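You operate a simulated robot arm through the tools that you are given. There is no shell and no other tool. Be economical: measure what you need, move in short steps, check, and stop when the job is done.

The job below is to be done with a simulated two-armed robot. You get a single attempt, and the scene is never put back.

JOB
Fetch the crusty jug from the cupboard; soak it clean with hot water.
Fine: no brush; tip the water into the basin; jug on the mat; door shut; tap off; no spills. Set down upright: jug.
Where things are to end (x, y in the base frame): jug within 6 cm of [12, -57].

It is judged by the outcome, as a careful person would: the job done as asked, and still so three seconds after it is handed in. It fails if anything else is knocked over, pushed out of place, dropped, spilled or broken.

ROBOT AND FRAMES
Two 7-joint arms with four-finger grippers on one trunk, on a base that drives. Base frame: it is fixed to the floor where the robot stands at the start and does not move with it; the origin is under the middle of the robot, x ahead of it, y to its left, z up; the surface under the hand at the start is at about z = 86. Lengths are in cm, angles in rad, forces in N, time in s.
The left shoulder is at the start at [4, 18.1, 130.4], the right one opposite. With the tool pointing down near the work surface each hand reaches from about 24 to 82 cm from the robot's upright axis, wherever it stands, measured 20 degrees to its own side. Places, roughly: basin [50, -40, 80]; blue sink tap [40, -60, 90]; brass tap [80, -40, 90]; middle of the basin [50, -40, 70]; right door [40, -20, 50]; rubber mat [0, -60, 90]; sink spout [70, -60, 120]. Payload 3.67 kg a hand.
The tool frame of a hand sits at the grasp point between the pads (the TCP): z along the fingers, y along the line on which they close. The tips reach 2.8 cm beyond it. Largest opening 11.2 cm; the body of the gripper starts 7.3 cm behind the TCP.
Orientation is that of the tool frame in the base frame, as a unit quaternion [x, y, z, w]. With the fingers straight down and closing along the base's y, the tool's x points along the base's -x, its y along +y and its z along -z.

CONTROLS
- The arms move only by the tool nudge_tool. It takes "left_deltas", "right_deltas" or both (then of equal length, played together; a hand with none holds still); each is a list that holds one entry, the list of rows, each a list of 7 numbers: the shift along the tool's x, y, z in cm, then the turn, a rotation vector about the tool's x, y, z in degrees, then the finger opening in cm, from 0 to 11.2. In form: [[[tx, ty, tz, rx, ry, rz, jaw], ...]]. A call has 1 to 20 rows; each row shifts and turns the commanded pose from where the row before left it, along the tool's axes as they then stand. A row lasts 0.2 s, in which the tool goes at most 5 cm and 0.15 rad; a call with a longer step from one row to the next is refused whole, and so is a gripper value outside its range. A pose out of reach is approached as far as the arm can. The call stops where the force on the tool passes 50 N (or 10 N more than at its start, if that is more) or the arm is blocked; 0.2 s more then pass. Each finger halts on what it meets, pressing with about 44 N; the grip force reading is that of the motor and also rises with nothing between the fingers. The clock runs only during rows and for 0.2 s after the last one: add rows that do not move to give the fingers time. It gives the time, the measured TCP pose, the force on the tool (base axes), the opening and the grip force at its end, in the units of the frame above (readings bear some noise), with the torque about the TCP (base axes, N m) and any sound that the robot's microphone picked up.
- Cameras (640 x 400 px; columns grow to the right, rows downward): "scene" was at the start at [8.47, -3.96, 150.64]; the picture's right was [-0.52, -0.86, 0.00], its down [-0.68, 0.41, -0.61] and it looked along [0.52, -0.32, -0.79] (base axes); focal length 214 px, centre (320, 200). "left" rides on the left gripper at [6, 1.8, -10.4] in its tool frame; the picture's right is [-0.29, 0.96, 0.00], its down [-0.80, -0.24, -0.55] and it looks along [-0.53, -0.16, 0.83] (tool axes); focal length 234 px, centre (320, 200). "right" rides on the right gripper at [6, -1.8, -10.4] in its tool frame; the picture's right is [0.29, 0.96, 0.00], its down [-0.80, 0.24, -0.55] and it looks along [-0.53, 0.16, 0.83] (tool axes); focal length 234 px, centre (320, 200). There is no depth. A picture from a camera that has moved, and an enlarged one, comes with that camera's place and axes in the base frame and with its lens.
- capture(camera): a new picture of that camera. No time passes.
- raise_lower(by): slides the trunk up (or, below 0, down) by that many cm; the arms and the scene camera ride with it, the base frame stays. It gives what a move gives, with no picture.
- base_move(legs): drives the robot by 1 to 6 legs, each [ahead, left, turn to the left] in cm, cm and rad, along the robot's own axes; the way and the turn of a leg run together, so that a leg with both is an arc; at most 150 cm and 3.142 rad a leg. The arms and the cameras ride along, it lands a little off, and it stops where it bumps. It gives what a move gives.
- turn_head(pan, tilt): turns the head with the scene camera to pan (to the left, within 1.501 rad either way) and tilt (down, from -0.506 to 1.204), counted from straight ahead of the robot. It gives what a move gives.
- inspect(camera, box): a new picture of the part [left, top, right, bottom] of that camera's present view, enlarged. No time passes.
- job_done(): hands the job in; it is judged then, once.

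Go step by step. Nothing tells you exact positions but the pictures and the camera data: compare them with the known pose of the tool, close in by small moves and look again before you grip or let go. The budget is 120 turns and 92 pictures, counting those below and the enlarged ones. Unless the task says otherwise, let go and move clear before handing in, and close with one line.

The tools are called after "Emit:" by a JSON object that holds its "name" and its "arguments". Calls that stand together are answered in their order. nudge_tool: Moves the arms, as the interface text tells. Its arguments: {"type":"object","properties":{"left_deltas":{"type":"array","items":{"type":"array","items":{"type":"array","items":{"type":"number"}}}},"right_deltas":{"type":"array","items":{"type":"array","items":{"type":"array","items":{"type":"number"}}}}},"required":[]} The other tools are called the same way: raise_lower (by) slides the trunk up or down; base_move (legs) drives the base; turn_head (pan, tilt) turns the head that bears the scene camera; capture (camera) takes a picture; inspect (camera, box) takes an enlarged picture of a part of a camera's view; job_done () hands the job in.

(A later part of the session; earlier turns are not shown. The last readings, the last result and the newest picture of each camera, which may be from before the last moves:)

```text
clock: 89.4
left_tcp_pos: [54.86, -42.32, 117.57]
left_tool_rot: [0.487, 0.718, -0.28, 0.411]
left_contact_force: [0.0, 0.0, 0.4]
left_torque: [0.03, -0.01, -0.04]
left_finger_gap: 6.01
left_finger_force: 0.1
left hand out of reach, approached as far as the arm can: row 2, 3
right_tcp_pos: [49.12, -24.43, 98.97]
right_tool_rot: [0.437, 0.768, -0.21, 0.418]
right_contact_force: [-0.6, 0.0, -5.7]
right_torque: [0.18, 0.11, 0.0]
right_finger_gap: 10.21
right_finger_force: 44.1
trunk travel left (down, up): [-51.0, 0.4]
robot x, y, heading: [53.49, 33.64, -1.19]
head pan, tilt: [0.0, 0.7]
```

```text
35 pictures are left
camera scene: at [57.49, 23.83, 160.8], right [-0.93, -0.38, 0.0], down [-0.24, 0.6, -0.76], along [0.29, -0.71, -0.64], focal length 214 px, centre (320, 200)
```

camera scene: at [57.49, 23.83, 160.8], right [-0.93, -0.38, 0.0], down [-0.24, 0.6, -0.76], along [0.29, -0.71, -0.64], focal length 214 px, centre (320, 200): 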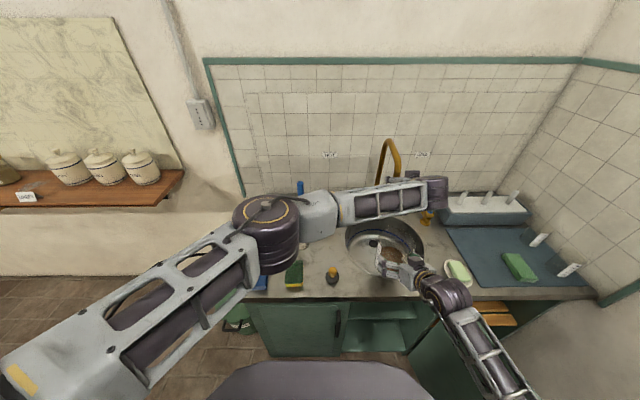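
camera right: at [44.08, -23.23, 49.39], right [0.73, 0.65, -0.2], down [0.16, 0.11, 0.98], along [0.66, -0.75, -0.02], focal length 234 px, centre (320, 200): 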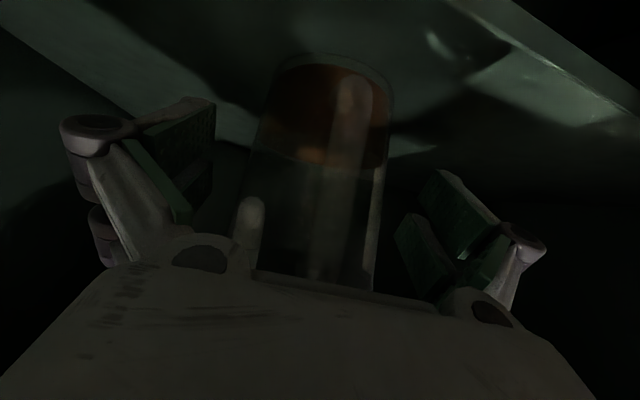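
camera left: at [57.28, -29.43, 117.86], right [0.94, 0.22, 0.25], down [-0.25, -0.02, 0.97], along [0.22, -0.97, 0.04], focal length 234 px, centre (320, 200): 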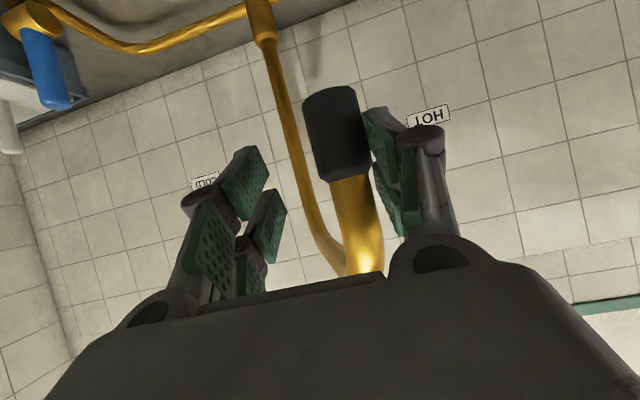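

The spout is over the basin. Now I'll withdraw the left hand and bring it to look at the hot tap.

Emit:
{"name": "nudge_tool", "arguments": {"left_deltas": [[[0, 0, -3, 0, 0, 0, 6], [0, 0, -4, 0, 0, 0, 6], [0, 0, -4, 0, 0, 0, 6], [0, 4, 0, 0, 0, 0, 6], [0, 4.5, 0, 0, 0, 0, 6], [0, 4.5, 0, 0, 0, 0, 6], [0, 4.5, 0, 0, 0, 0, 6], [0, 4.5, 0, 0, 0, 0, 6], [3, 0, 0, 0, 0, 0, 6], [3, 0, 0, 0, 0, 0, 6]]]}}

Emit:
{"name": "capture", "arguments": {"camera": "left"}}

Emit:
{"name": "capture", "arguments": {"camera": "scene"}}

```text
clock: 91.6
left_tcp_pos: [70.53, -22.46, 117.99]
left_tool_rot: [0.486, 0.719, -0.278, 0.411]
left_contact_force: [-0.4, 0.0, 0.2]
left_torque: [0.01, 0.0, 0.01]
left_finger_gap: 6.01
left_finger_force: 0.0
right_tcp_pos: [48.92, -24.44, 98.91]
right_tool_rot: [0.437, 0.768, -0.21, 0.419]
right_contact_force: [0.0, -0.2, -6.3]
right_torque: [0.18, 0.13, -0.01]
right_finger_gap: 10.2
right_finger_force: 44.1
trunk travel left (down, up): [-51.0, 0.4]
robot x, y, heading: [53.52, 34.01, -1.188]
head pan, tilt: [0.0, 0.7]
```

```text
34 pictures are left
camera left: at [67.75, -10.66, 117.98], right [0.94, 0.22, 0.25], down [-0.25, -0.02, 0.97], along [0.22, -0.97, 0.03], focal length 234 px, centre (320, 200)
```

left: 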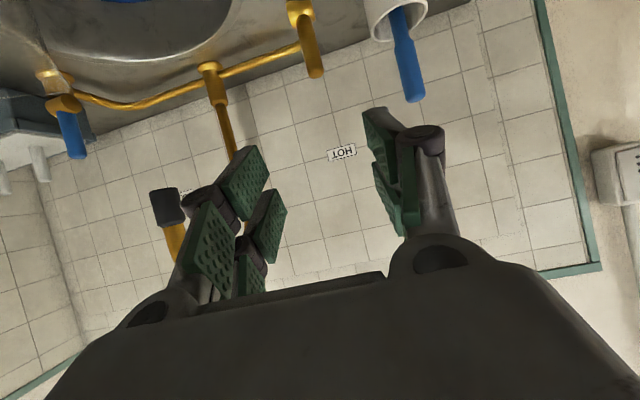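

```text
33 pictures are left
camera scene: at [57.52, 23.77, 160.79], right [-0.93, -0.37, 0.0], down [-0.24, 0.6, -0.76], along [0.29, -0.71, -0.64], focal length 214 px, centre (320, 200)
```

scene: 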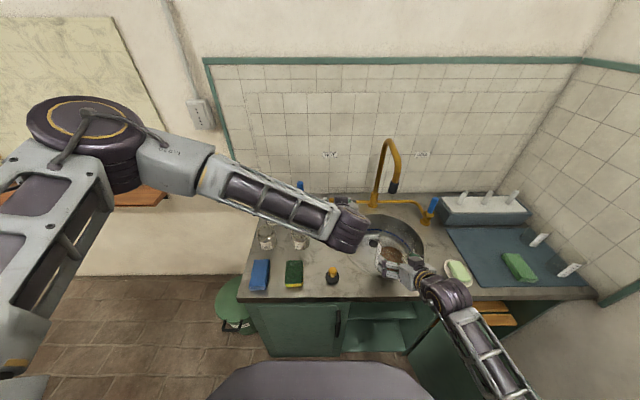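

The hot lever stands upright near (79, -43), z 92–101. I'll approach it with the fingers straddling.

Emit:
{"name": "nudge_tool", "arguments": {"left_deltas": [[[0.9, 0, 4, 0, 0, 0, 6], [0.9, 0, 4, 0, 0, 0, 6], [0.9, 0, 4, 0, 0, 0, 6], [0.9, 0, 4, 0, 0, 0, 6], [0.9, 0, 4, 0, 0, 0, 6], [0.9, 0, 3, 0, 0, 0, 6], [0, 0, 0, 0, 0, 0, 6]]]}}

Emit:
{"name": "capture", "arguments": {"camera": "left"}}

```text
clock: 93.2
left_tcp_pos: [77.03, -38.29, 101.48]
left_tool_rot: [0.486, 0.719, -0.278, 0.411]
left_contact_force: [-0.3, 0.0, -0.2]
left_torque: [-0.01, -0.03, 0.02]
left_finger_gap: 6.01
left_finger_force: 0.0
right_tcp_pos: [49.04, -24.34, 98.98]
right_tool_rot: [0.437, 0.769, -0.209, 0.418]
right_contact_force: [-0.1, 0.1, -5.6]
right_torque: [0.16, 0.09, 0.0]
right_finger_gap: 10.21
right_finger_force: 43.9
trunk travel left (down, up): [-51.0, 0.4]
robot x, y, heading: [53.83, 33.89, -1.181]
head pan, tilt: [0.0, 0.7]
```

```text
32 pictures are left
camera left: at [74.24, -26.49, 101.61], right [0.94, 0.22, 0.25], down [-0.25, -0.02, 0.97], along [0.22, -0.97, 0.03], focal length 234 px, centre (320, 200)
```

left: 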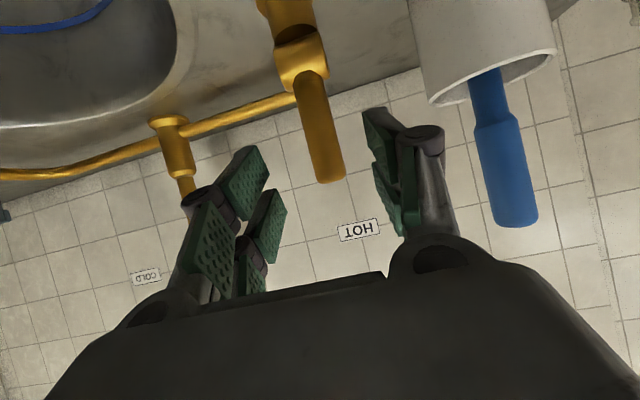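

Emit:
{"name": "nudge_tool", "arguments": {"left_deltas": [[[0, 0.1, 2, 0, 0, 0, 6], [0, 0, 2, 0, 0, 0, 6], [0, 0, 1.9, 0, 0, 0, 6], [0, 0, 0, 0, 0, 0, 1.5], [0, 0, 0, 0, 0, 0, 1.5], [0, 0, 0, 0, 0, 0, 1.5]]]}}

Emit:
{"name": "capture", "arguments": {"camera": "left"}}

```text
clock: 94.6
left_tcp_pos: [79.05, -43.06, 98.49]
left_tool_rot: [0.487, 0.719, -0.278, 0.41]
left_contact_force: [0.7, -1.4, -1.9]
left_torque: [-0.11, -0.1, -0.02]
left_finger_gap: 2.45
left_finger_force: 45.1
right_tcp_pos: [49.15, -24.47, 98.95]
right_tool_rot: [0.437, 0.768, -0.211, 0.418]
right_contact_force: [-0.7, -0.5, -5.6]
right_torque: [0.18, 0.11, -0.02]
right_finger_gap: 10.18
right_finger_force: 44.1
trunk travel left (down, up): [-51.0, 0.4]
robot x, y, heading: [53.49, 33.83, -1.185]
head pan, tilt: [0.0, 0.7]
```

```text
31 pictures are left
camera left: at [76.26, -31.21, 98.63], right [0.94, 0.22, 0.25], down [-0.25, -0.02, 0.97], along [0.22, -0.97, 0.03], focal length 234 px, centre (320, 200)
```

left: 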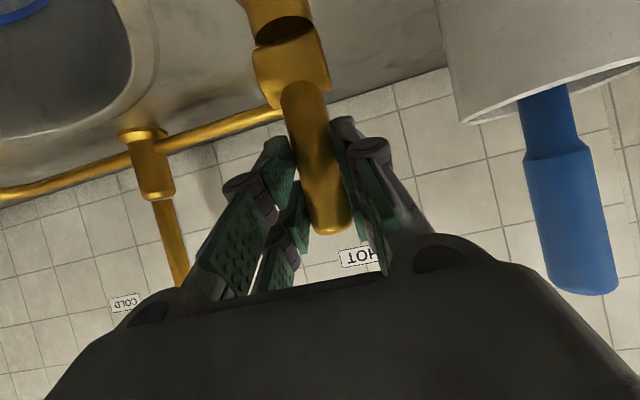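

Lever gripped. I'll test gently by pulling it toward me.

Emit:
{"name": "nudge_tool", "arguments": {"left_deltas": [[[0.25, 0, -0.43, 0, 0, 0, 1.5], [0.25, 0, -0.43, 0, 0, 0, 1.5], [0.25, 0, -0.43, 0, 0, 0, 1.5], [0, 0, 0, 0, 0, 0, 1.5]]]}}

Emit:
{"name": "inspect", "arguments": {"camera": "scene", "box": [280, 120, 460, 300]}}

```text
clock: 95.6
left_tcp_pos: [78.48, -41.65, 98.54]
left_tool_rot: [0.485, 0.72, -0.276, 0.411]
left_contact_force: [6.2, -14.2, -0.1]
left_torque: [-0.93, -0.48, -0.02]
left_finger_gap: 2.44
left_finger_force: 45.0
right_tcp_pos: [49.06, -24.49, 98.96]
right_tool_rot: [0.437, 0.769, -0.209, 0.418]
right_contact_force: [0.7, -0.3, -6.6]
right_torque: [0.15, 0.1, 0.05]
right_finger_gap: 10.18
right_finger_force: 43.8
trunk travel left (down, up): [-51.0, 0.4]
robot x, y, heading: [53.1, 34.03, -1.187]
head pan, tilt: [0.0, 0.7]
```

```text
2.22 times, centred on (370, 210) of scene
camera zoom: at [57.65, 23.6, 160.78], right [-0.93, -0.38, 0.0], down [-0.24, 0.6, -0.76], along [0.29, -0.71, -0.65], focal length 477 px, centre (209, 178)
```

zoom: 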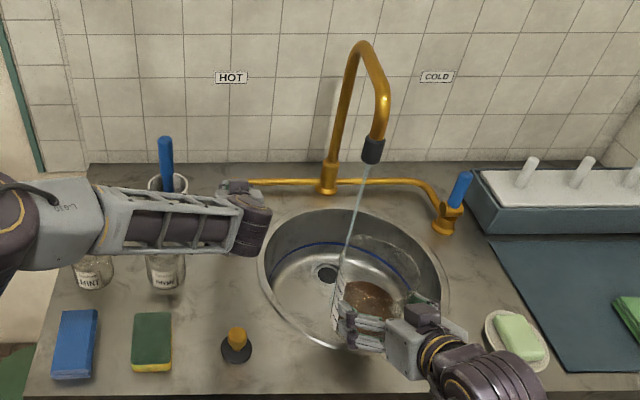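

Water is running into the basin from the hot tap. Now I'll bring the jug under the stream.

Emit:
{"name": "nudge_tool", "arguments": {"right_deltas": [[[-1.67, -0.53, 2.47, 0, 0, 0, 0], [-1.67, -0.53, 2.47, 0, 0, 0, 0], [-1.67, -0.53, 2.47, 0, 0, 0, 0], [-1.67, -0.53, 2.47, 0, 0, 0, 0], [-1.67, -0.53, 2.47, 0, 0, 0, 0], [-1.67, -0.53, 2.47, 0, 0, 0, 0], [0, 0, 0, 0, 0, 0, 0]]]}}

Emit:
{"name": "inspect", "arguments": {"camera": "scene", "box": [280, 120, 460, 300]}}

```text
clock: 97.2
left_tcp_pos: [78.6, -41.62, 98.6]
left_tool_rot: [0.486, 0.72, -0.277, 0.41]
left_contact_force: [6.3, -4.1, -0.9]
left_torque: [-0.39, -0.22, 0.02]
left_finger_gap: 2.45
left_finger_force: 45.3
right_tcp_pos: [56.08, -41.4, 98.71]
right_tool_rot: [0.436, 0.769, -0.209, 0.418]
right_contact_force: [-0.1, -1.1, -6.9]
right_torque: [0.14, 0.09, -0.03]
right_finger_gap: 10.19
right_finger_force: 44.1
trunk travel left (down, up): [-51.0, 0.4]
robot x, y, heading: [53.45, 33.26, -1.186]
head pan, tilt: [0.0, 0.7]
```

```text
2.22 times, centred on (370, 210) of scene
camera zoom: at [57.65, 23.72, 160.78], right [-0.93, -0.37, 0.0], down [-0.24, 0.6, -0.76], along [0.29, -0.71, -0.65], focal length 477 px, centre (209, 178)
```

zoom: 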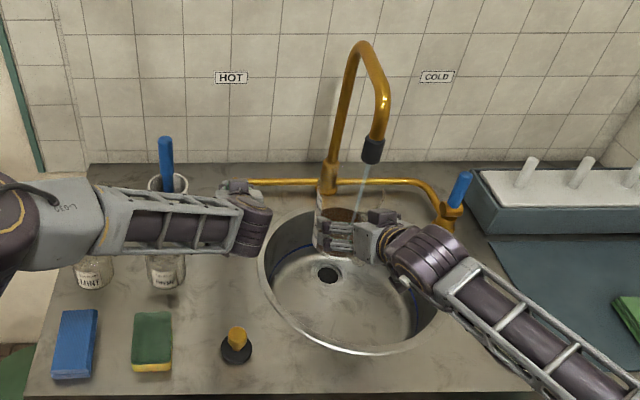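

Emit:
{"name": "inspect", "arguments": {"camera": "scene", "box": [330, 150, 420, 240]}}

```text
4.44 times, centred on (375, 195) of scene
camera zoom: at [57.65, 23.72, 160.78], right [-0.93, -0.37, 0.0], down [-0.24, 0.6, -0.76], along [0.29, -0.71, -0.65], focal length 953 px, centre (76, 222)
```

zoom: 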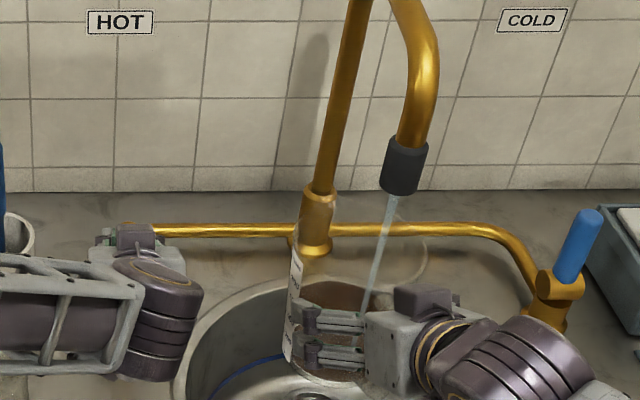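

The stream enters the jug near its centre. I'll hold still and watch the weight.

Emit:
{"name": "nudge_tool", "arguments": {"right_deltas": [[[0, 0, 0, 0, 0, 0, 0], [0, 0, 0, 0, 0, 0, 0], [0, 0, 0, 0, 0, 0, 0], [0, 0, 0, 0, 0, 0, 0], [0, 0, 0, 0, 0, 0, 0], [0, 0, 0, 0, 0, 0, 0], [0, 0, 0, 0, 0, 0, 0], [0, 0, 0, 0, 0, 0, 0], [0, 0, 0, 0, 0, 0, 0], [0, 0, 0, 0, 0, 0, 0]]]}}

Emit:
{"name": "inspect", "arguments": {"camera": "scene", "box": [330, 150, 420, 240]}}

```text
clock: 99.4
left_tcp_pos: [78.64, -41.78, 98.52]
left_tool_rot: [0.486, 0.72, -0.277, 0.41]
left_contact_force: [7.3, -0.2, -3.3]
left_torque: [-0.07, -0.26, 0.16]
left_finger_gap: 2.42
left_finger_force: 45.2
right_tcp_pos: [55.91, -41.27, 98.63]
right_tool_rot: [0.436, 0.769, -0.208, 0.418]
right_contact_force: [-0.5, 0.0, -7.6]
right_torque: [0.16, 0.1, -0.04]
right_finger_gap: 10.2
right_finger_force: 43.9
trunk travel left (down, up): [-51.0, 0.4]
robot x, y, heading: [53.96, 33.88, -1.19]
head pan, tilt: [0.0, 0.7]
```

```text
4.44 times, centred on (375, 195) of scene
camera zoom: at [57.68, 23.72, 160.78], right [-0.93, -0.37, 0.0], down [-0.24, 0.6, -0.76], along [0.29, -0.71, -0.65], focal length 953 px, centre (76, 222)
```

zoom: 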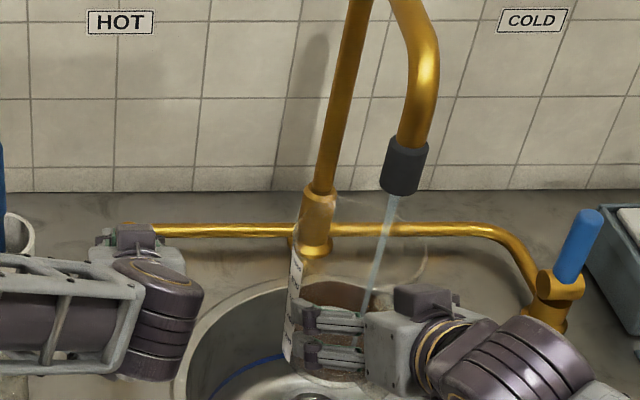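

The weight is rising by about 0.05 L/s. I'll keep filling.

Emit:
{"name": "nudge_tool", "arguments": {"right_deltas": [[[0, 0, 0, 0, 0, 0, 0], [0, 0, 0, 0, 0, 0, 0], [0, 0, 0, 0, 0, 0, 0], [0, 0, 0, 0, 0, 0, 0], [0, 0, 0, 0, 0, 0, 0], [0, 0, 0, 0, 0, 0, 0], [0, 0, 0, 0, 0, 0, 0], [0, 0, 0, 0, 0, 0, 0], [0, 0, 0, 0, 0, 0, 0], [0, 0, 0, 0, 0, 0, 0], [0, 0, 0, 0, 0, 0, 0], [0, 0, 0, 0, 0, 0, 0], [0, 0, 0, 0, 0, 0, 0], [0, 0, 0, 0, 0, 0, 0], [0, 0, 0, 0, 0, 0, 0], [0, 0, 0, 0, 0, 0, 0], [0, 0, 0, 0, 0, 0, 0], [0, 0, 0, 0, 0, 0, 0], [0, 0, 0, 0, 0, 0, 0], [0, 0, 0, 0, 0, 0, 0]]]}}

Emit:
{"name": "inspect", "arguments": {"camera": "scene", "box": [330, 150, 420, 240]}}

```text
clock: 103.6
left_tcp_pos: [78.62, -41.67, 98.48]
left_tool_rot: [0.486, 0.72, -0.277, 0.41]
left_contact_force: [5.0, 2.4, -5.3]
left_torque: [0.22, -0.13, 0.14]
left_finger_gap: 2.44
left_finger_force: 45.4
right_tcp_pos: [55.99, -41.15, 98.67]
right_tool_rot: [0.436, 0.769, -0.209, 0.418]
right_contact_force: [-0.2, -0.3, -8.1]
right_torque: [0.23, 0.12, 0.02]
right_finger_gap: 10.19
right_finger_force: 44.0
trunk travel left (down, up): [-51.0, 0.4]
robot x, y, heading: [53.53, 34.0, -1.187]
head pan, tilt: [0.0, 0.7]
```

```text
4.44 times, centred on (375, 195) of scene
camera zoom: at [57.69, 23.72, 160.78], right [-0.93, -0.37, 0.0], down [-0.24, 0.6, -0.76], along [0.29, -0.71, -0.65], focal length 953 px, centre (76, 222)
```

zoom: 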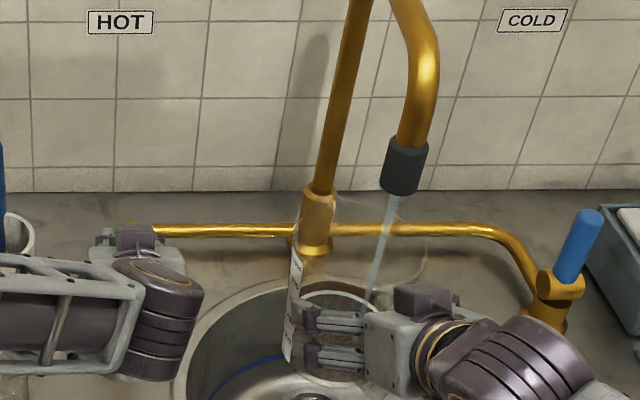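

Emit:
{"name": "nudge_tool", "arguments": {"right_deltas": [[[0, 0, 0, 0, 0, 0, 0], [0, 0, 0, 0, 0, 0, 0], [0, 0, 0, 0, 0, 0, 0], [0, 0, 0, 0, 0, 0, 0], [0, 0, 0, 0, 0, 0, 0], [0, 0, 0, 0, 0, 0, 0], [0, 0, 0, 0, 0, 0, 0], [0, 0, 0, 0, 0, 0, 0], [0, 0, 0, 0, 0, 0, 0], [0, 0, 0, 0, 0, 0, 0], [0, 0, 0, 0, 0, 0, 0], [0, 0, 0, 0, 0, 0, 0], [0, 0, 0, 0, 0, 0, 0], [0, 0, 0, 0, 0, 0, 0], [0, 0, 0, 0, 0, 0, 0], [0, 0, 0, 0, 0, 0, 0], [0, 0, 0, 0, 0, 0, 0], [0, 0, 0, 0, 0, 0, 0], [0, 0, 0, 0, 0, 0, 0], [0, 0, 0, 0, 0, 0, 0]]]}}

Emit:
{"name": "inspect", "arguments": {"camera": "scene", "box": [350, 170, 410, 230]}}

```text
clock: 107.8
left_tcp_pos: [78.63, -41.64, 98.56]
left_tool_rot: [0.486, 0.72, -0.277, 0.411]
left_contact_force: [5.4, 4.1, -4.7]
left_torque: [0.35, -0.12, 0.16]
left_finger_gap: 2.42
left_finger_force: 44.8
right_tcp_pos: [55.97, -41.26, 98.75]
right_tool_rot: [0.436, 0.769, -0.209, 0.418]
right_contact_force: [0.5, 0.2, -9.5]
right_torque: [0.28, 0.15, -0.02]
right_finger_gap: 10.2
right_finger_force: 43.6
trunk travel left (down, up): [-51.0, 0.4]
robot x, y, heading: [53.33, 33.59, -1.182]
head pan, tilt: [0.0, 0.7]
```

```text
6.67 times, centred on (380, 200) of scene
camera zoom: at [57.68, 23.72, 160.78], right [-0.93, -0.37, 0.0], down [-0.24, 0.6, -0.76], along [0.29, -0.71, -0.65], focal length 1430 px, centre (-80, 200)
```

zoom: 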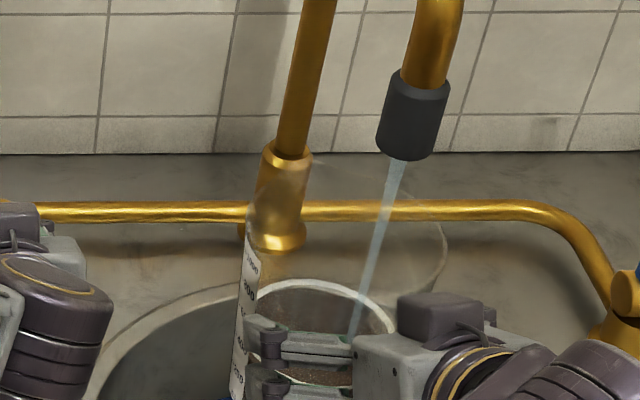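

Nearly there, with the water above the crust level. I'll fill a little more, then close the tap by returning the lever upright.

Emit:
{"name": "nudge_tool", "arguments": {"left_deltas": [[[0, 0, 0, 0, 0, 0, 1.5], [0, 0, 0, 0, 0, 0, 1.5], [0, 0, 0, 0, 0, 0, 1.5], [0, 0, 0, 0, 0, 0, 1.5], [0, 0, 0, 0, 0, 0, 1.5], [0, 0, 0, 0, 0, 0, 1.5], [0, 0, 0, 0, 0, 0, 1.5], [0, 0, 0, 0, 0, 0, 1.5], [0, 0, 0, 0, 0, 0, 1.5], [0, 0, 0, 0, 0, 0, 1.5], [-0.25, 0, 0.43, 0, 0, 0, 1.5], [-0.25, 0, 0.43, 0, 0, 0, 1.5], [-0.25, 0, 0.43, 0, 0, 0, 1.5], [-0.1, 0, 0.17, 0, 0, 0, 1.5], [0, 0, 0, 0, 0, 0, 1.5], [0, 0, 0, 0, 0, 0, 1.5], [0, 0, 0, 0, 0, 0, 1.5]]]}}

Emit:
{"name": "inspect", "arguments": {"camera": "scene", "box": [350, 170, 410, 230]}}

```text
clock: 111.4
left_tcp_pos: [79.1, -42.97, 98.66]
left_tool_rot: [0.486, 0.72, -0.277, 0.41]
left_contact_force: [1.2, 24.0, -4.5]
left_torque: [1.24, 0.32, 0.17]
left_finger_gap: 2.46
left_finger_force: 45.0
right_tcp_pos: [55.89, -41.05, 98.89]
right_tool_rot: [0.436, 0.769, -0.21, 0.418]
right_contact_force: [-0.2, -0.4, -11.2]
right_torque: [0.27, 0.17, 0.02]
right_finger_gap: 10.17
right_finger_force: 44.3
trunk travel left (down, up): [-51.0, 0.4]
robot x, y, heading: [53.75, 33.69, -1.191]
head pan, tilt: [0.0, 0.7]
```

```text
6.67 times, centred on (380, 200) of scene
camera zoom: at [57.61, 24.04, 160.81], right [-0.93, -0.37, 0.0], down [-0.24, 0.6, -0.77], along [0.29, -0.71, -0.64], focal length 1430 px, centre (-80, 200)
```

zoom: 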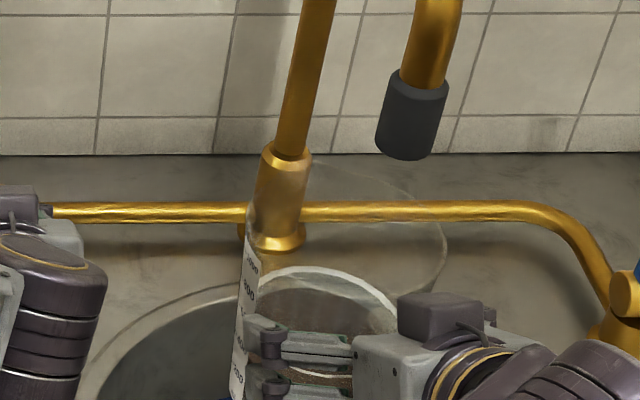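

The tap is off and the water is above the crust. I'll let it soak for some seconds and look into the jug.

Emit:
{"name": "nudge_tool", "arguments": {"right_deltas": [[[0, 0, 0, 0, 0, 0, 0], [0, 0, 0, 0, 0, 0, 0], [0, 0, 0, 0, 0, 0, 0], [0, 0, 0, 0, 0, 0, 0], [0, 0, 0, 0, 0, 0, 0], [0, 0, 0, 0, 0, 0, 0], [0, 0, 0, 0, 0, 0, 0], [0, 0, 0, 0, 0, 0, 0], [0, 0, 0, 0, 0, 0, 0], [0, 0, 0, 0, 0, 0, 0], [0, 0, 0, 0, 0, 0, 0], [0, 0, 0, 0, 0, 0, 0], [0, 0, 0, 0, 0, 0, 0], [0, 0, 0, 0, 0, 0, 0], [0, 0, 0, 0, 0, 0, 0], [0, 0, 0, 0, 0, 0, 0], [0, 0, 0, 0, 0, 0, 0], [0, 0, 0, 0, 0, 0, 0], [0, 0, 0, 0, 0, 0, 0], [0, 0, 0, 0, 0, 0, 0]]]}}

Emit:
{"name": "nudge_tool", "arguments": {"right_deltas": [[[0, 0, 0, 0, 0, 0, 0], [0, 0, 0, 0, 0, 0, 0], [0, 0, 0, 0, 0, 0, 0], [0, 0, 0, 0, 0, 0, 0], [0, 0, 0, 0, 0, 0, 0], [0, 0, 0, 0, 0, 0, 0], [0, 0, 0, 0, 0, 0, 0], [0, 0, 0, 0, 0, 0, 0], [0, 0, 0, 0, 0, 0, 0], [0, 0, 0, 0, 0, 0, 0], [0, 0, 0, 0, 0, 0, 0], [0, 0, 0, 0, 0, 0, 0], [0, 0, 0, 0, 0, 0, 0], [0, 0, 0, 0, 0, 0, 0], [0, 0, 0, 0, 0, 0, 0], [0, 0, 0, 0, 0, 0, 0], [0, 0, 0, 0, 0, 0, 0], [0, 0, 0, 0, 0, 0, 0], [0, 0, 0, 0, 0, 0, 0], [0, 0, 0, 0, 0, 0, 0]]]}}

Emit:
{"name": "capture", "arguments": {"camera": "right"}}

```text
clock: 115.6
left_tcp_pos: [79.08, -43.09, 98.66]
left_tool_rot: [0.486, 0.72, -0.277, 0.411]
left_contact_force: [-0.2, 25.4, -8.6]
left_torque: [0.86, 0.12, 0.14]
left_finger_gap: 2.47
left_finger_force: 45.0
right_tcp_pos: [55.99, -41.06, 98.83]
right_tool_rot: [0.436, 0.769, -0.21, 0.419]
right_contact_force: [0.1, -0.3, -9.9]
right_torque: [0.28, 0.17, -0.01]
right_finger_gap: 10.18
right_finger_force: 43.8
trunk travel left (down, up): [-51.0, 0.4]
robot x, y, heading: [53.39, 33.37, -1.192]
head pan, tilt: [0.0, 0.7]
```

```text
clock: 119.8
left_tcp_pos: [79.06, -43.08, 98.61]
left_tool_rot: [0.486, 0.719, -0.278, 0.411]
left_contact_force: [-1.7, 24.2, -7.8]
left_torque: [0.66, 0.08, 0.12]
left_finger_gap: 2.45
left_finger_force: 45.0
right_tcp_pos: [55.94, -41.04, 98.86]
right_tool_rot: [0.436, 0.769, -0.21, 0.418]
right_contact_force: [0.3, -0.2, -10.5]
right_torque: [0.26, 0.17, -0.01]
right_finger_gap: 10.16
right_finger_force: 44.5
trunk travel left (down, up): [-51.0, 0.4]
robot x, y, heading: [53.41, 34.04, -1.184]
head pan, tilt: [0.0, 0.7]
```

```text
23 pictures are left
camera right: at [48.14, -31.9, 99.53], right [0.73, 0.65, -0.2], down [0.16, 0.11, 0.98], along [0.66, -0.75, -0.02], focal length 234 px, centre (320, 200)
```

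right: 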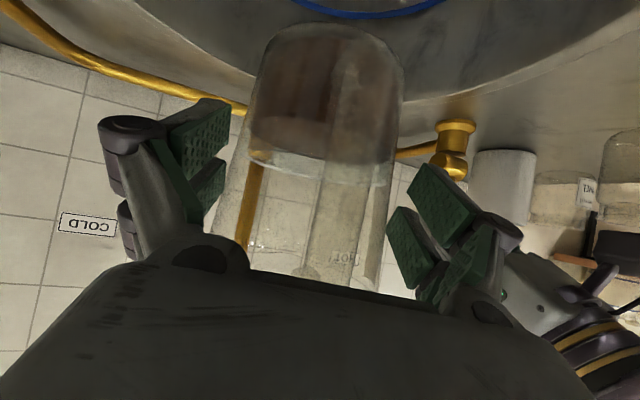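

The crust is fading from brown to grey. I'll soak longer.

Emit:
{"name": "nudge_tool", "arguments": {"right_deltas": [[[0, 0, 0, 0, 0, 0, 0], [0, 0, 0, 0, 0, 0, 0], [0, 0, 0, 0, 0, 0, 0], [0, 0, 0, 0, 0, 0, 0], [0, 0, 0, 0, 0, 0, 0], [0, 0, 0, 0, 0, 0, 0], [0, 0, 0, 0, 0, 0, 0], [0, 0, 0, 0, 0, 0, 0], [0, 0, 0, 0, 0, 0, 0], [0, 0, 0, 0, 0, 0, 0], [0, 0, 0, 0, 0, 0, 0], [0, 0, 0, 0, 0, 0, 0], [0, 0, 0, 0, 0, 0, 0], [0, 0, 0, 0, 0, 0, 0], [0, 0, 0, 0, 0, 0, 0], [0, 0, 0, 0, 0, 0, 0], [0, 0, 0, 0, 0, 0, 0], [0, 0, 0, 0, 0, 0, 0], [0, 0, 0, 0, 0, 0, 0], [0, 0, 0, 0, 0, 0, 0]]]}}

Emit:
{"name": "nudge_tool", "arguments": {"right_deltas": [[[0, 0, 0, 0, 0, 0, 0], [0, 0, 0, 0, 0, 0, 0], [0, 0, 0, 0, 0, 0, 0], [0, 0, 0, 0, 0, 0, 0], [0, 0, 0, 0, 0, 0, 0], [0, 0, 0, 0, 0, 0, 0], [0, 0, 0, 0, 0, 0, 0], [0, 0, 0, 0, 0, 0, 0], [0, 0, 0, 0, 0, 0, 0], [0, 0, 0, 0, 0, 0, 0], [0, 0, 0, 0, 0, 0, 0], [0, 0, 0, 0, 0, 0, 0], [0, 0, 0, 0, 0, 0, 0], [0, 0, 0, 0, 0, 0, 0], [0, 0, 0, 0, 0, 0, 0], [0, 0, 0, 0, 0, 0, 0], [0, 0, 0, 0, 0, 0, 0], [0, 0, 0, 0, 0, 0, 0], [0, 0, 0, 0, 0, 0, 0], [0, 0, 0, 0, 0, 0, 0]]]}}

Emit:
{"name": "nudge_tool", "arguments": {"right_deltas": [[[0, 0, 0, 0, 0, 0, 0], [0, 0, 0, 0, 0, 0, 0], [0, 0, 0, 0, 0, 0, 0], [0, 0, 0, 0, 0, 0, 0], [0, 0, 0, 0, 0, 0, 0], [0, 0, 0, 0, 0, 0, 0], [0, 0, 0, 0, 0, 0, 0], [0, 0, 0, 0, 0, 0, 0], [0, 0, 0, 0, 0, 0, 0], [0, 0, 0, 0, 0, 0, 0], [0, 0, 0, 0, 0, 0, 0], [0, 0, 0, 0, 0, 0, 0], [0, 0, 0, 0, 0, 0, 0], [0, 0, 0, 0, 0, 0, 0], [0, 0, 0, 0, 0, 0, 0], [0, 0, 0, 0, 0, 0, 0], [0, 0, 0, 0, 0, 0, 0], [0, 0, 0, 0, 0, 0, 0], [0, 0, 0, 0, 0, 0, 0], [0, 0, 0, 0, 0, 0, 0]]]}}

Emit:
{"name": "capture", "arguments": {"camera": "right"}}

```text
clock: 124.0
left_tcp_pos: [79.1, -43.03, 98.68]
left_tool_rot: [0.486, 0.719, -0.278, 0.411]
left_contact_force: [0.1, 22.7, -6.5]
left_torque: [0.45, 0.04, 0.17]
left_finger_gap: 2.49
left_finger_force: 45.1
right_tcp_pos: [55.98, -41.2, 98.8]
right_tool_rot: [0.436, 0.769, -0.21, 0.418]
right_contact_force: [1.0, -0.5, -10.3]
right_torque: [0.31, 0.16, 0.03]
right_finger_gap: 10.16
right_finger_force: 44.3
trunk travel left (down, up): [-51.0, 0.4]
robot x, y, heading: [53.43, 33.57, -1.185]
head pan, tilt: [0.0, 0.7]
```

```text
clock: 128.2
left_tcp_pos: [79.14, -43.07, 98.62]
left_tool_rot: [0.486, 0.72, -0.278, 0.411]
left_contact_force: [1.1, 19.9, -5.0]
left_torque: [0.36, 0.03, 0.14]
left_finger_gap: 2.49
left_finger_force: 45.2
right_tcp_pos: [55.93, -41.07, 98.83]
right_tool_rot: [0.436, 0.768, -0.21, 0.419]
right_contact_force: [-0.3, 0.2, -10.4]
right_torque: [0.23, 0.14, 0.01]
right_finger_gap: 10.16
right_finger_force: 43.6
trunk travel left (down, up): [-51.0, 0.4]
robot x, y, heading: [53.58, 34.18, -1.187]
head pan, tilt: [0.0, 0.7]
```

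```text
clock: 132.4
left_tcp_pos: [79.19, -43.07, 98.6]
left_tool_rot: [0.485, 0.72, -0.277, 0.412]
left_contact_force: [1.0, 17.3, -3.1]
left_torque: [0.29, -0.02, 0.13]
left_finger_gap: 2.47
left_finger_force: 45.0
right_tcp_pos: [55.89, -41.16, 98.85]
right_tool_rot: [0.436, 0.769, -0.21, 0.418]
right_contact_force: [0.3, -0.1, -10.7]
right_torque: [0.31, 0.19, 0.01]
right_finger_gap: 10.16
right_finger_force: 44.2
trunk travel left (down, up): [-51.0, 0.4]
robot x, y, heading: [53.82, 33.61, -1.186]
head pan, tilt: [0.0, 0.7]
```

```text
22 pictures are left
camera right: at [48.14, -31.91, 99.52], right [0.73, 0.65, -0.2], down [0.16, 0.11, 0.98], along [0.66, -0.75, -0.02], focal length 234 px, centre (320, 200)
```

right: 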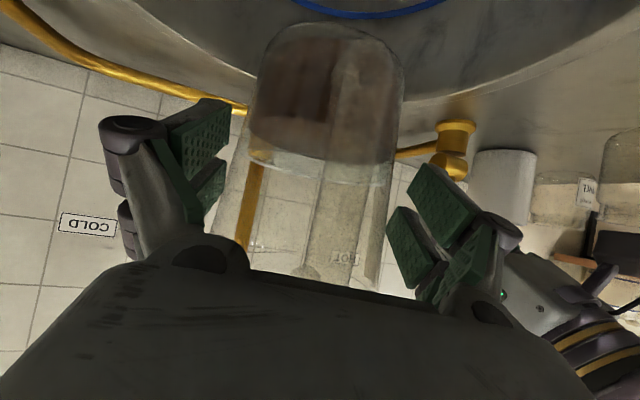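

Emit:
{"name": "nudge_tool", "arguments": {"right_deltas": [[[0, 0, 0, 0, 0, 0, 0], [0, 0, 0, 0, 0, 0, 0], [0, 0, 0, 0, 0, 0, 0], [0, 0, 0, 0, 0, 0, 0], [0, 0, 0, 0, 0, 0, 0], [0, 0, 0, 0, 0, 0, 0], [0, 0, 0, 0, 0, 0, 0], [0, 0, 0, 0, 0, 0, 0], [0, 0, 0, 0, 0, 0, 0], [0, 0, 0, 0, 0, 0, 0], [0, 0, 0, 0, 0, 0, 0], [0, 0, 0, 0, 0, 0, 0], [0, 0, 0, 0, 0, 0, 0], [0, 0, 0, 0, 0, 0, 0], [0, 0, 0, 0, 0, 0, 0], [0, 0, 0, 0, 0, 0, 0], [0, 0, 0, 0, 0, 0, 0], [0, 0, 0, 0, 0, 0, 0], [0, 0, 0, 0, 0, 0, 0], [0, 0, 0, 0, 0, 0, 0]]]}}

Emit:
{"name": "nudge_tool", "arguments": {"right_deltas": [[[0, 0, 0, 0, 0, 0, 0], [0, 0, 0, 0, 0, 0, 0], [0, 0, 0, 0, 0, 0, 0], [0, 0, 0, 0, 0, 0, 0], [0, 0, 0, 0, 0, 0, 0], [0, 0, 0, 0, 0, 0, 0], [0, 0, 0, 0, 0, 0, 0], [0, 0, 0, 0, 0, 0, 0], [0, 0, 0, 0, 0, 0, 0], [0, 0, 0, 0, 0, 0, 0], [0, 0, 0, 0, 0, 0, 0], [0, 0, 0, 0, 0, 0, 0], [0, 0, 0, 0, 0, 0, 0], [0, 0, 0, 0, 0, 0, 0], [0, 0, 0, 0, 0, 0, 0], [0, 0, 0, 0, 0, 0, 0], [0, 0, 0, 0, 0, 0, 0], [0, 0, 0, 0, 0, 0, 0], [0, 0, 0, 0, 0, 0, 0], [0, 0, 0, 0, 0, 0, 0]]]}}

Emit:
{"name": "nudge_tool", "arguments": {"right_deltas": [[[0, 0, 0, 0, 0, 0, 0], [0, 0, 0, 0, 0, 0, 0], [0, 0, 0, 0, 0, 0, 0], [0, 0, 0, 0, 0, 0, 0], [0, 0, 0, 0, 0, 0, 0], [0, 0, 0, 0, 0, 0, 0], [0, 0, 0, 0, 0, 0, 0], [0, 0, 0, 0, 0, 0, 0], [0, 0, 0, 0, 0, 0, 0], [0, 0, 0, 0, 0, 0, 0], [0, 0, 0, 0, 0, 0, 0], [0, 0, 0, 0, 0, 0, 0], [0, 0, 0, 0, 0, 0, 0], [0, 0, 0, 0, 0, 0, 0], [0, 0, 0, 0, 0, 0, 0], [0, 0, 0, 0, 0, 0, 0], [0, 0, 0, 0, 0, 0, 0], [0, 0, 0, 0, 0, 0, 0], [0, 0, 0, 0, 0, 0, 0], [0, 0, 0, 0, 0, 0, 0]]]}}

Emit:
{"name": "inspect", "arguments": {"camera": "right", "box": [200, 0, 440, 300]}}

```text
clock: 136.6
left_tcp_pos: [79.02, -43.16, 98.76]
left_tool_rot: [0.486, 0.72, -0.278, 0.411]
left_contact_force: [1.8, 15.5, -1.0]
left_torque: [0.22, -0.05, 0.12]
left_finger_gap: 2.47
left_finger_force: 44.5
right_tcp_pos: [55.99, -41.17, 98.87]
right_tool_rot: [0.435, 0.769, -0.209, 0.419]
right_contact_force: [-0.3, 0.3, -11.7]
right_torque: [0.3, 0.2, -0.02]
right_finger_gap: 10.14
right_finger_force: 44.4
trunk travel left (down, up): [-51.0, 0.4]
robot x, y, heading: [53.81, 33.59, -1.188]
head pan, tilt: [0.0, 0.7]
```

```text
clock: 140.8
left_tcp_pos: [79.1, -42.93, 98.6]
left_tool_rot: [0.485, 0.72, -0.277, 0.411]
left_contact_force: [1.9, 14.8, 0.6]
left_torque: [0.22, -0.06, 0.11]
left_finger_gap: 2.47
left_finger_force: 45.0
right_tcp_pos: [56.0, -41.25, 98.7]
right_tool_rot: [0.436, 0.768, -0.21, 0.418]
right_contact_force: [0.4, -0.2, -11.0]
right_torque: [0.28, 0.19, -0.01]
right_finger_gap: 10.11
right_finger_force: 44.3
trunk travel left (down, up): [-51.0, 0.4]
robot x, y, heading: [53.67, 33.59, -1.188]
head pan, tilt: [0.0, 0.7]
```

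```text
clock: 145.0
left_tcp_pos: [79.08, -43.14, 98.6]
left_tool_rot: [0.485, 0.72, -0.277, 0.412]
left_contact_force: [2.0, 12.6, 2.6]
left_torque: [0.16, -0.1, 0.1]
left_finger_gap: 2.45
left_finger_force: 45.1
right_tcp_pos: [55.97, -41.14, 98.83]
right_tool_rot: [0.436, 0.769, -0.21, 0.419]
right_contact_force: [-0.4, -0.3, -11.2]
right_torque: [0.3, 0.16, 0.02]
right_finger_gap: 10.13
right_finger_force: 43.6
trunk travel left (down, up): [-51.0, 0.4]
robot x, y, heading: [54.02, 33.79, -1.187]
head pan, tilt: [0.0, 0.7]
```

```text
1.33 times, centred on (320, 150) of right
camera zoom: at [48.14, -31.93, 99.51], right [0.73, 0.65, -0.2], down [0.16, 0.11, 0.98], along [0.66, -0.75, -0.02], focal length 312 px, centre (320, 267)
```

zoom: 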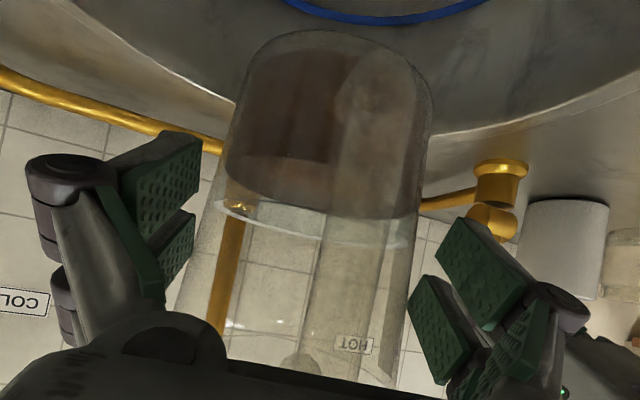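

The crust is thinning steadily; the water line stands just above it. I'll keep soaking.

Emit:
{"name": "nudge_tool", "arguments": {"right_deltas": [[[0, 0, 0, 0, 0, 0, 0], [0, 0, 0, 0, 0, 0, 0], [0, 0, 0, 0, 0, 0, 0], [0, 0, 0, 0, 0, 0, 0], [0, 0, 0, 0, 0, 0, 0], [0, 0, 0, 0, 0, 0, 0], [0, 0, 0, 0, 0, 0, 0], [0, 0, 0, 0, 0, 0, 0], [0, 0, 0, 0, 0, 0, 0], [0, 0, 0, 0, 0, 0, 0], [0, 0, 0, 0, 0, 0, 0], [0, 0, 0, 0, 0, 0, 0], [0, 0, 0, 0, 0, 0, 0], [0, 0, 0, 0, 0, 0, 0], [0, 0, 0, 0, 0, 0, 0], [0, 0, 0, 0, 0, 0, 0], [0, 0, 0, 0, 0, 0, 0], [0, 0, 0, 0, 0, 0, 0], [0, 0, 0, 0, 0, 0, 0], [0, 0, 0, 0, 0, 0, 0]]]}}

Emit:
{"name": "nudge_tool", "arguments": {"right_deltas": [[[0, 0, 0, 0, 0, 0, 0], [0, 0, 0, 0, 0, 0, 0], [0, 0, 0, 0, 0, 0, 0], [0, 0, 0, 0, 0, 0, 0], [0, 0, 0, 0, 0, 0, 0], [0, 0, 0, 0, 0, 0, 0], [0, 0, 0, 0, 0, 0, 0], [0, 0, 0, 0, 0, 0, 0], [0, 0, 0, 0, 0, 0, 0], [0, 0, 0, 0, 0, 0, 0], [0, 0, 0, 0, 0, 0, 0], [0, 0, 0, 0, 0, 0, 0], [0, 0, 0, 0, 0, 0, 0], [0, 0, 0, 0, 0, 0, 0], [0, 0, 0, 0, 0, 0, 0], [0, 0, 0, 0, 0, 0, 0], [0, 0, 0, 0, 0, 0, 0], [0, 0, 0, 0, 0, 0, 0], [0, 0, 0, 0, 0, 0, 0], [0, 0, 0, 0, 0, 0, 0]]]}}

Emit:
{"name": "nudge_tool", "arguments": {"right_deltas": [[[0, 0, 0, 0, 0, 0, 0], [0, 0, 0, 0, 0, 0, 0], [0, 0, 0, 0, 0, 0, 0], [0, 0, 0, 0, 0, 0, 0], [0, 0, 0, 0, 0, 0, 0], [0, 0, 0, 0, 0, 0, 0], [0, 0, 0, 0, 0, 0, 0], [0, 0, 0, 0, 0, 0, 0], [0, 0, 0, 0, 0, 0, 0], [0, 0, 0, 0, 0, 0, 0], [0, 0, 0, 0, 0, 0, 0], [0, 0, 0, 0, 0, 0, 0], [0, 0, 0, 0, 0, 0, 0], [0, 0, 0, 0, 0, 0, 0], [0, 0, 0, 0, 0, 0, 0], [0, 0, 0, 0, 0, 0, 0], [0, 0, 0, 0, 0, 0, 0], [0, 0, 0, 0, 0, 0, 0], [0, 0, 0, 0, 0, 0, 0], [0, 0, 0, 0, 0, 0, 0]]]}}

Emit:
{"name": "nudge_tool", "arguments": {"right_deltas": [[[0, 0, 0, 0, 0, 0, 0], [0, 0, 0, 0, 0, 0, 0], [0, 0, 0, 0, 0, 0, 0], [0, 0, 0, 0, 0, 0, 0], [0, 0, 0, 0, 0, 0, 0], [0, 0, 0, 0, 0, 0, 0], [0, 0, 0, 0, 0, 0, 0], [0, 0, 0, 0, 0, 0, 0], [0, 0, 0, 0, 0, 0, 0], [0, 0, 0, 0, 0, 0, 0], [0, 0, 0, 0, 0, 0, 0], [0, 0, 0, 0, 0, 0, 0], [0, 0, 0, 0, 0, 0, 0], [0, 0, 0, 0, 0, 0, 0], [0, 0, 0, 0, 0, 0, 0], [0, 0, 0, 0, 0, 0, 0], [0, 0, 0, 0, 0, 0, 0], [0, 0, 0, 0, 0, 0, 0], [0, 0, 0, 0, 0, 0, 0], [0, 0, 0, 0, 0, 0, 0]]]}}

Emit:
{"name": "inspect", "arguments": {"camera": "right", "box": [200, 0, 440, 300]}}

```text
clock: 149.2
left_tcp_pos: [79.12, -43.09, 98.73]
left_tool_rot: [0.485, 0.72, -0.277, 0.412]
left_contact_force: [2.9, 12.3, 1.5]
left_torque: [0.17, -0.08, 0.09]
left_finger_gap: 2.46
left_finger_force: 45.1
right_tcp_pos: [56.04, -41.15, 98.91]
right_tool_rot: [0.436, 0.769, -0.21, 0.418]
right_contact_force: [0.7, 0.1, -10.7]
right_torque: [0.27, 0.17, 0.0]
right_finger_gap: 10.13
right_finger_force: 43.5
trunk travel left (down, up): [-51.0, 0.4]
robot x, y, heading: [53.85, 33.81, -1.186]
head pan, tilt: [0.0, 0.7]
```

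```text
clock: 153.4
left_tcp_pos: [79.06, -43.17, 98.74]
left_tool_rot: [0.486, 0.719, -0.278, 0.412]
left_contact_force: [3.0, 10.2, 2.1]
left_torque: [0.13, -0.06, 0.08]
left_finger_gap: 2.47
left_finger_force: 45.5
right_tcp_pos: [55.99, -41.08, 98.76]
right_tool_rot: [0.436, 0.768, -0.21, 0.419]
right_contact_force: [0.4, -0.2, -10.2]
right_torque: [0.28, 0.21, -0.03]
right_finger_gap: 10.12
right_finger_force: 43.7
trunk travel left (down, up): [-51.0, 0.4]
robot x, y, heading: [53.65, 33.6, -1.184]
head pan, tilt: [0.0, 0.7]
```

```text
clock: 157.6
left_tcp_pos: [79.17, -43.14, 98.8]
left_tool_rot: [0.485, 0.72, -0.278, 0.411]
left_contact_force: [4.5, 10.0, 2.7]
left_torque: [0.14, -0.05, 0.07]
left_finger_gap: 2.45
left_finger_force: 45.1
right_tcp_pos: [56.04, -41.18, 98.73]
right_tool_rot: [0.436, 0.769, -0.21, 0.418]
right_contact_force: [-0.6, 1.2, -11.5]
right_torque: [0.28, 0.19, 0.01]
right_finger_gap: 10.09
right_finger_force: 44.3
trunk travel left (down, up): [-51.0, 0.4]
robot x, y, heading: [53.32, 34.01, -1.186]
head pan, tilt: [0.0, 0.7]
```

```text
clock: 161.8
left_tcp_pos: [79.2, -43.0, 98.63]
left_tool_rot: [0.485, 0.72, -0.277, 0.412]
left_contact_force: [3.4, 9.9, 3.4]
left_torque: [0.11, -0.13, 0.07]
left_finger_gap: 2.48
left_finger_force: 45.1
right_tcp_pos: [55.98, -41.18, 98.91]
right_tool_rot: [0.436, 0.769, -0.21, 0.418]
right_contact_force: [-0.4, 0.8, -10.4]
right_torque: [0.29, 0.2, -0.01]
right_finger_gap: 10.09
right_finger_force: 43.7
trunk travel left (down, up): [-51.0, 0.4]
robot x, y, heading: [53.57, 33.71, -1.187]
head pan, tilt: [0.0, 0.7]
```

```text
1.33 times, centred on (320, 150) of right
camera zoom: at [48.14, -31.94, 99.5], right [0.73, 0.65, -0.2], down [0.16, 0.11, 0.98], along [0.66, -0.75, -0.02], focal length 312 px, centre (320, 267)
```

zoom: 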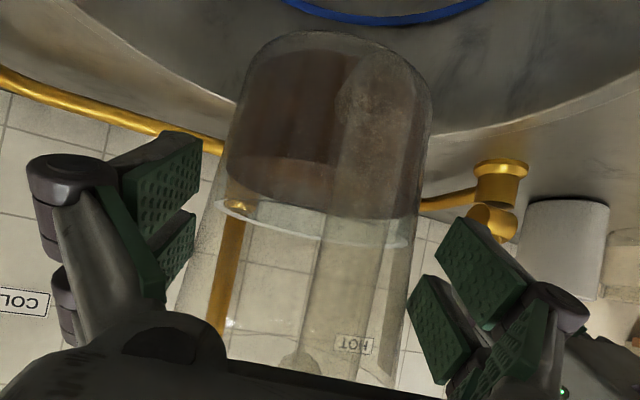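

There's little further visible change, so I'll tip this water into the basin and see what remains. I'll lower a bit and roll the jug to the right over the basin centre.

Emit:
{"name": "nudge_tool", "arguments": {"right_deltas": [[[1.65, 0, 1.1, 0, 0, 0, 0], [1.65, 0, 1.1, 0, 0, 0, 0], [0, 0, 0, -2.8, 0, 4.14, 0], [0, 0, 0, -2.8, 0, 4.14, 0], [0, 0, 0, -2.8, 0, 4.14, 0], [0, 0, 0, -2.8, 0, 4.14, 0], [0, 0, 0, -2.8, 0, 4.14, 0], [0, 0, 0, -2.8, 0, 4.14, 0], [0, 0, 0, -2.8, 0, 4.14, 0], [0, 0, 0, -2.8, 0, 4.14, 0], [0, 0, 0, -2.8, 0, 4.14, 0], [0, 0, 0, -2.8, 0, 4.14, 0], [0, 0, 0, -2.8, 0, 4.14, 0], [0, 0, 0, -2.8, 0, 4.14, 0], [0, 0, 0, -2.8, 0, 4.14, 0], [0, 0, 0, -2.8, 0, 4.14, 0], [0, 0, 0, -2.8, 0, 4.14, 0], [0, 0, 0, -2.8, 0, 4.14, 0], [0, 0, 0, -2.8, 0, 4.14, 0], [0, 0, 0, -2.8, 0, 4.14, 0]]]}}

Emit:
{"name": "inspect", "arguments": {"camera": "scene", "box": [320, 140, 460, 280]}}

```text
clock: 166.0
left_tcp_pos: [79.17, -43.06, 98.73]
left_tool_rot: [0.486, 0.72, -0.278, 0.411]
left_contact_force: [4.6, 5.8, 1.6]
left_torque: [-0.08, -0.12, 0.07]
left_finger_gap: 2.46
left_finger_force: 45.6
right_tcp_pos: [56.08, -41.12, 94.95]
right_tool_rot: [0.593, 0.371, 0.4, 0.592]
right_contact_force: [-0.1, -0.4, -6.6]
right_torque: [0.13, 0.21, -0.01]
right_finger_gap: 10.07
right_finger_force: 44.0
trunk travel left (down, up): [-51.0, 0.4]
robot x, y, heading: [53.33, 33.51, -1.188]
head pan, tilt: [0.0, 0.7]
```

```text
2.86 times, centred on (390, 210) of scene
camera zoom: at [57.61, 23.92, 160.8], right [-0.93, -0.37, 0.0], down [-0.24, 0.6, -0.76], along [0.29, -0.71, -0.64], focal length 613 px, centre (120, 171)
```

zoom: 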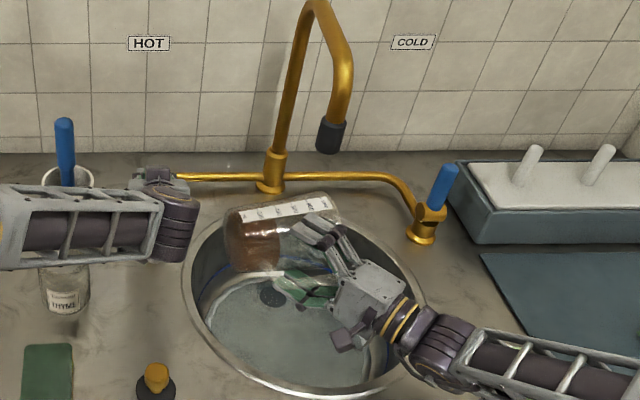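

The water went into the basin, but crust remains, so the first fill was probably not hot. I'll finish emptying and return the jug upright, clear of the stream, then run the hot tap until it is really hot.

Emit:
{"name": "nudge_tool", "arguments": {"right_deltas": [[[0, 0, 0, -4.2, 0, 6.2, 0], [0, 0, 0, -4.2, 0, 6.2, 0], [0, 0, 0, -2.8, 0, 4.1, 0], [0, 0, 0, 0, 0, 0, 0], [0, 0, 0, 0, 0, 0, 0], [0, 0, 0, 0, 0, 0, 0], [0, 0, 0, 0, 0, 0, 0]]]}}

Emit:
{"name": "nudge_tool", "arguments": {"right_deltas": [[[0, 0, 0, 2.8, 0, -4.1, 0], [0, 0, 0, 4.2, 0, -6.2, 0], [0, 0, 0, 4.2, 0, -6.2, 0], [0, 0, 0, 4.2, 0, -6.21, 0], [0, 0, 0, 4.2, 0, -6.21, 0], [0, 0, 0, 4.2, 0, -6.21, 0], [0, 0, 0, 4.2, 0, -6.21, 0], [0, 0, 0, 4.2, 0, -6.21, 0], [0, 0, 0, 4.2, 0, -6.21, 0], [0, 0, 0, 4.2, 0, -6.21, 0], [0, 0, 0, 4.2, 0, -6.21, 0], [0, 0, 0, 4.2, 0, -6.21, 0], [0, 0, 0, 4.2, 0, -6.21, 0], [0, 0, 0, 4.2, 0, -6.21, 0], [0, 0, 0, 4.2, 0, -6.21, 0], [-1.65, 0, -1.1, 0, 0, 0, 0], [-1.65, 0, -1.1, 0, 0, 0, 0]]]}}

Emit:
{"name": "capture", "arguments": {"camera": "right"}}

```text
clock: 167.6
left_tcp_pos: [79.14, -43.12, 98.77]
left_tool_rot: [0.486, 0.719, -0.278, 0.412]
left_contact_force: [3.6, 5.9, 1.7]
left_torque: [0.01, -0.11, 0.1]
left_finger_gap: 2.49
left_finger_force: 44.9
right_tcp_pos: [56.06, -40.96, 94.85]
right_tool_rot: [0.579, 0.243, 0.516, 0.583]
right_contact_force: [0.3, -1.0, -6.0]
right_torque: [0.13, 0.19, -0.01]
right_finger_gap: 10.06
right_finger_force: 44.6
trunk travel left (down, up): [-51.0, 0.4]
robot x, y, heading: [53.44, 33.38, -1.189]
head pan, tilt: [0.0, 0.7]
```

```text
clock: 171.2
left_tcp_pos: [79.11, -43.04, 98.62]
left_tool_rot: [0.486, 0.719, -0.278, 0.411]
left_contact_force: [2.5, 4.8, 2.1]
left_torque: [0.11, -0.26, 0.35]
left_finger_gap: 2.47
left_finger_force: 45.1
right_tcp_pos: [56.1, -41.2, 98.81]
right_tool_rot: [0.437, 0.768, -0.21, 0.418]
right_contact_force: [0.1, -0.5, -5.6]
right_torque: [0.16, 0.14, -0.01]
right_finger_gap: 10.08
right_finger_force: 43.8
trunk travel left (down, up): [-51.0, 0.4]
robot x, y, heading: [53.75, 33.84, -1.19]
head pan, tilt: [0.0, 0.7]
```

```text
18 pictures are left
camera right: at [48.17, -31.95, 99.49], right [0.73, 0.65, -0.2], down [0.16, 0.11, 0.98], along [0.66, -0.75, -0.02], focal length 234 px, centre (320, 200)
```

right: 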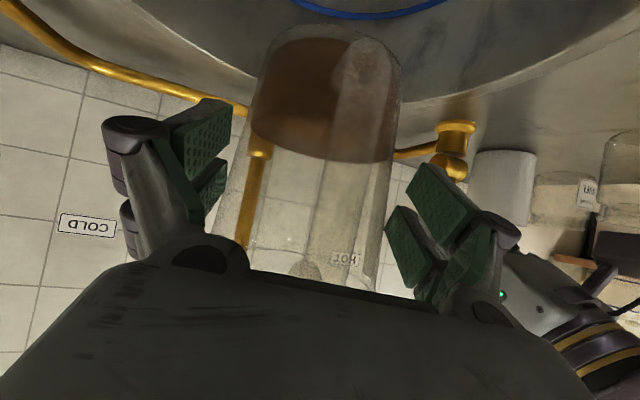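

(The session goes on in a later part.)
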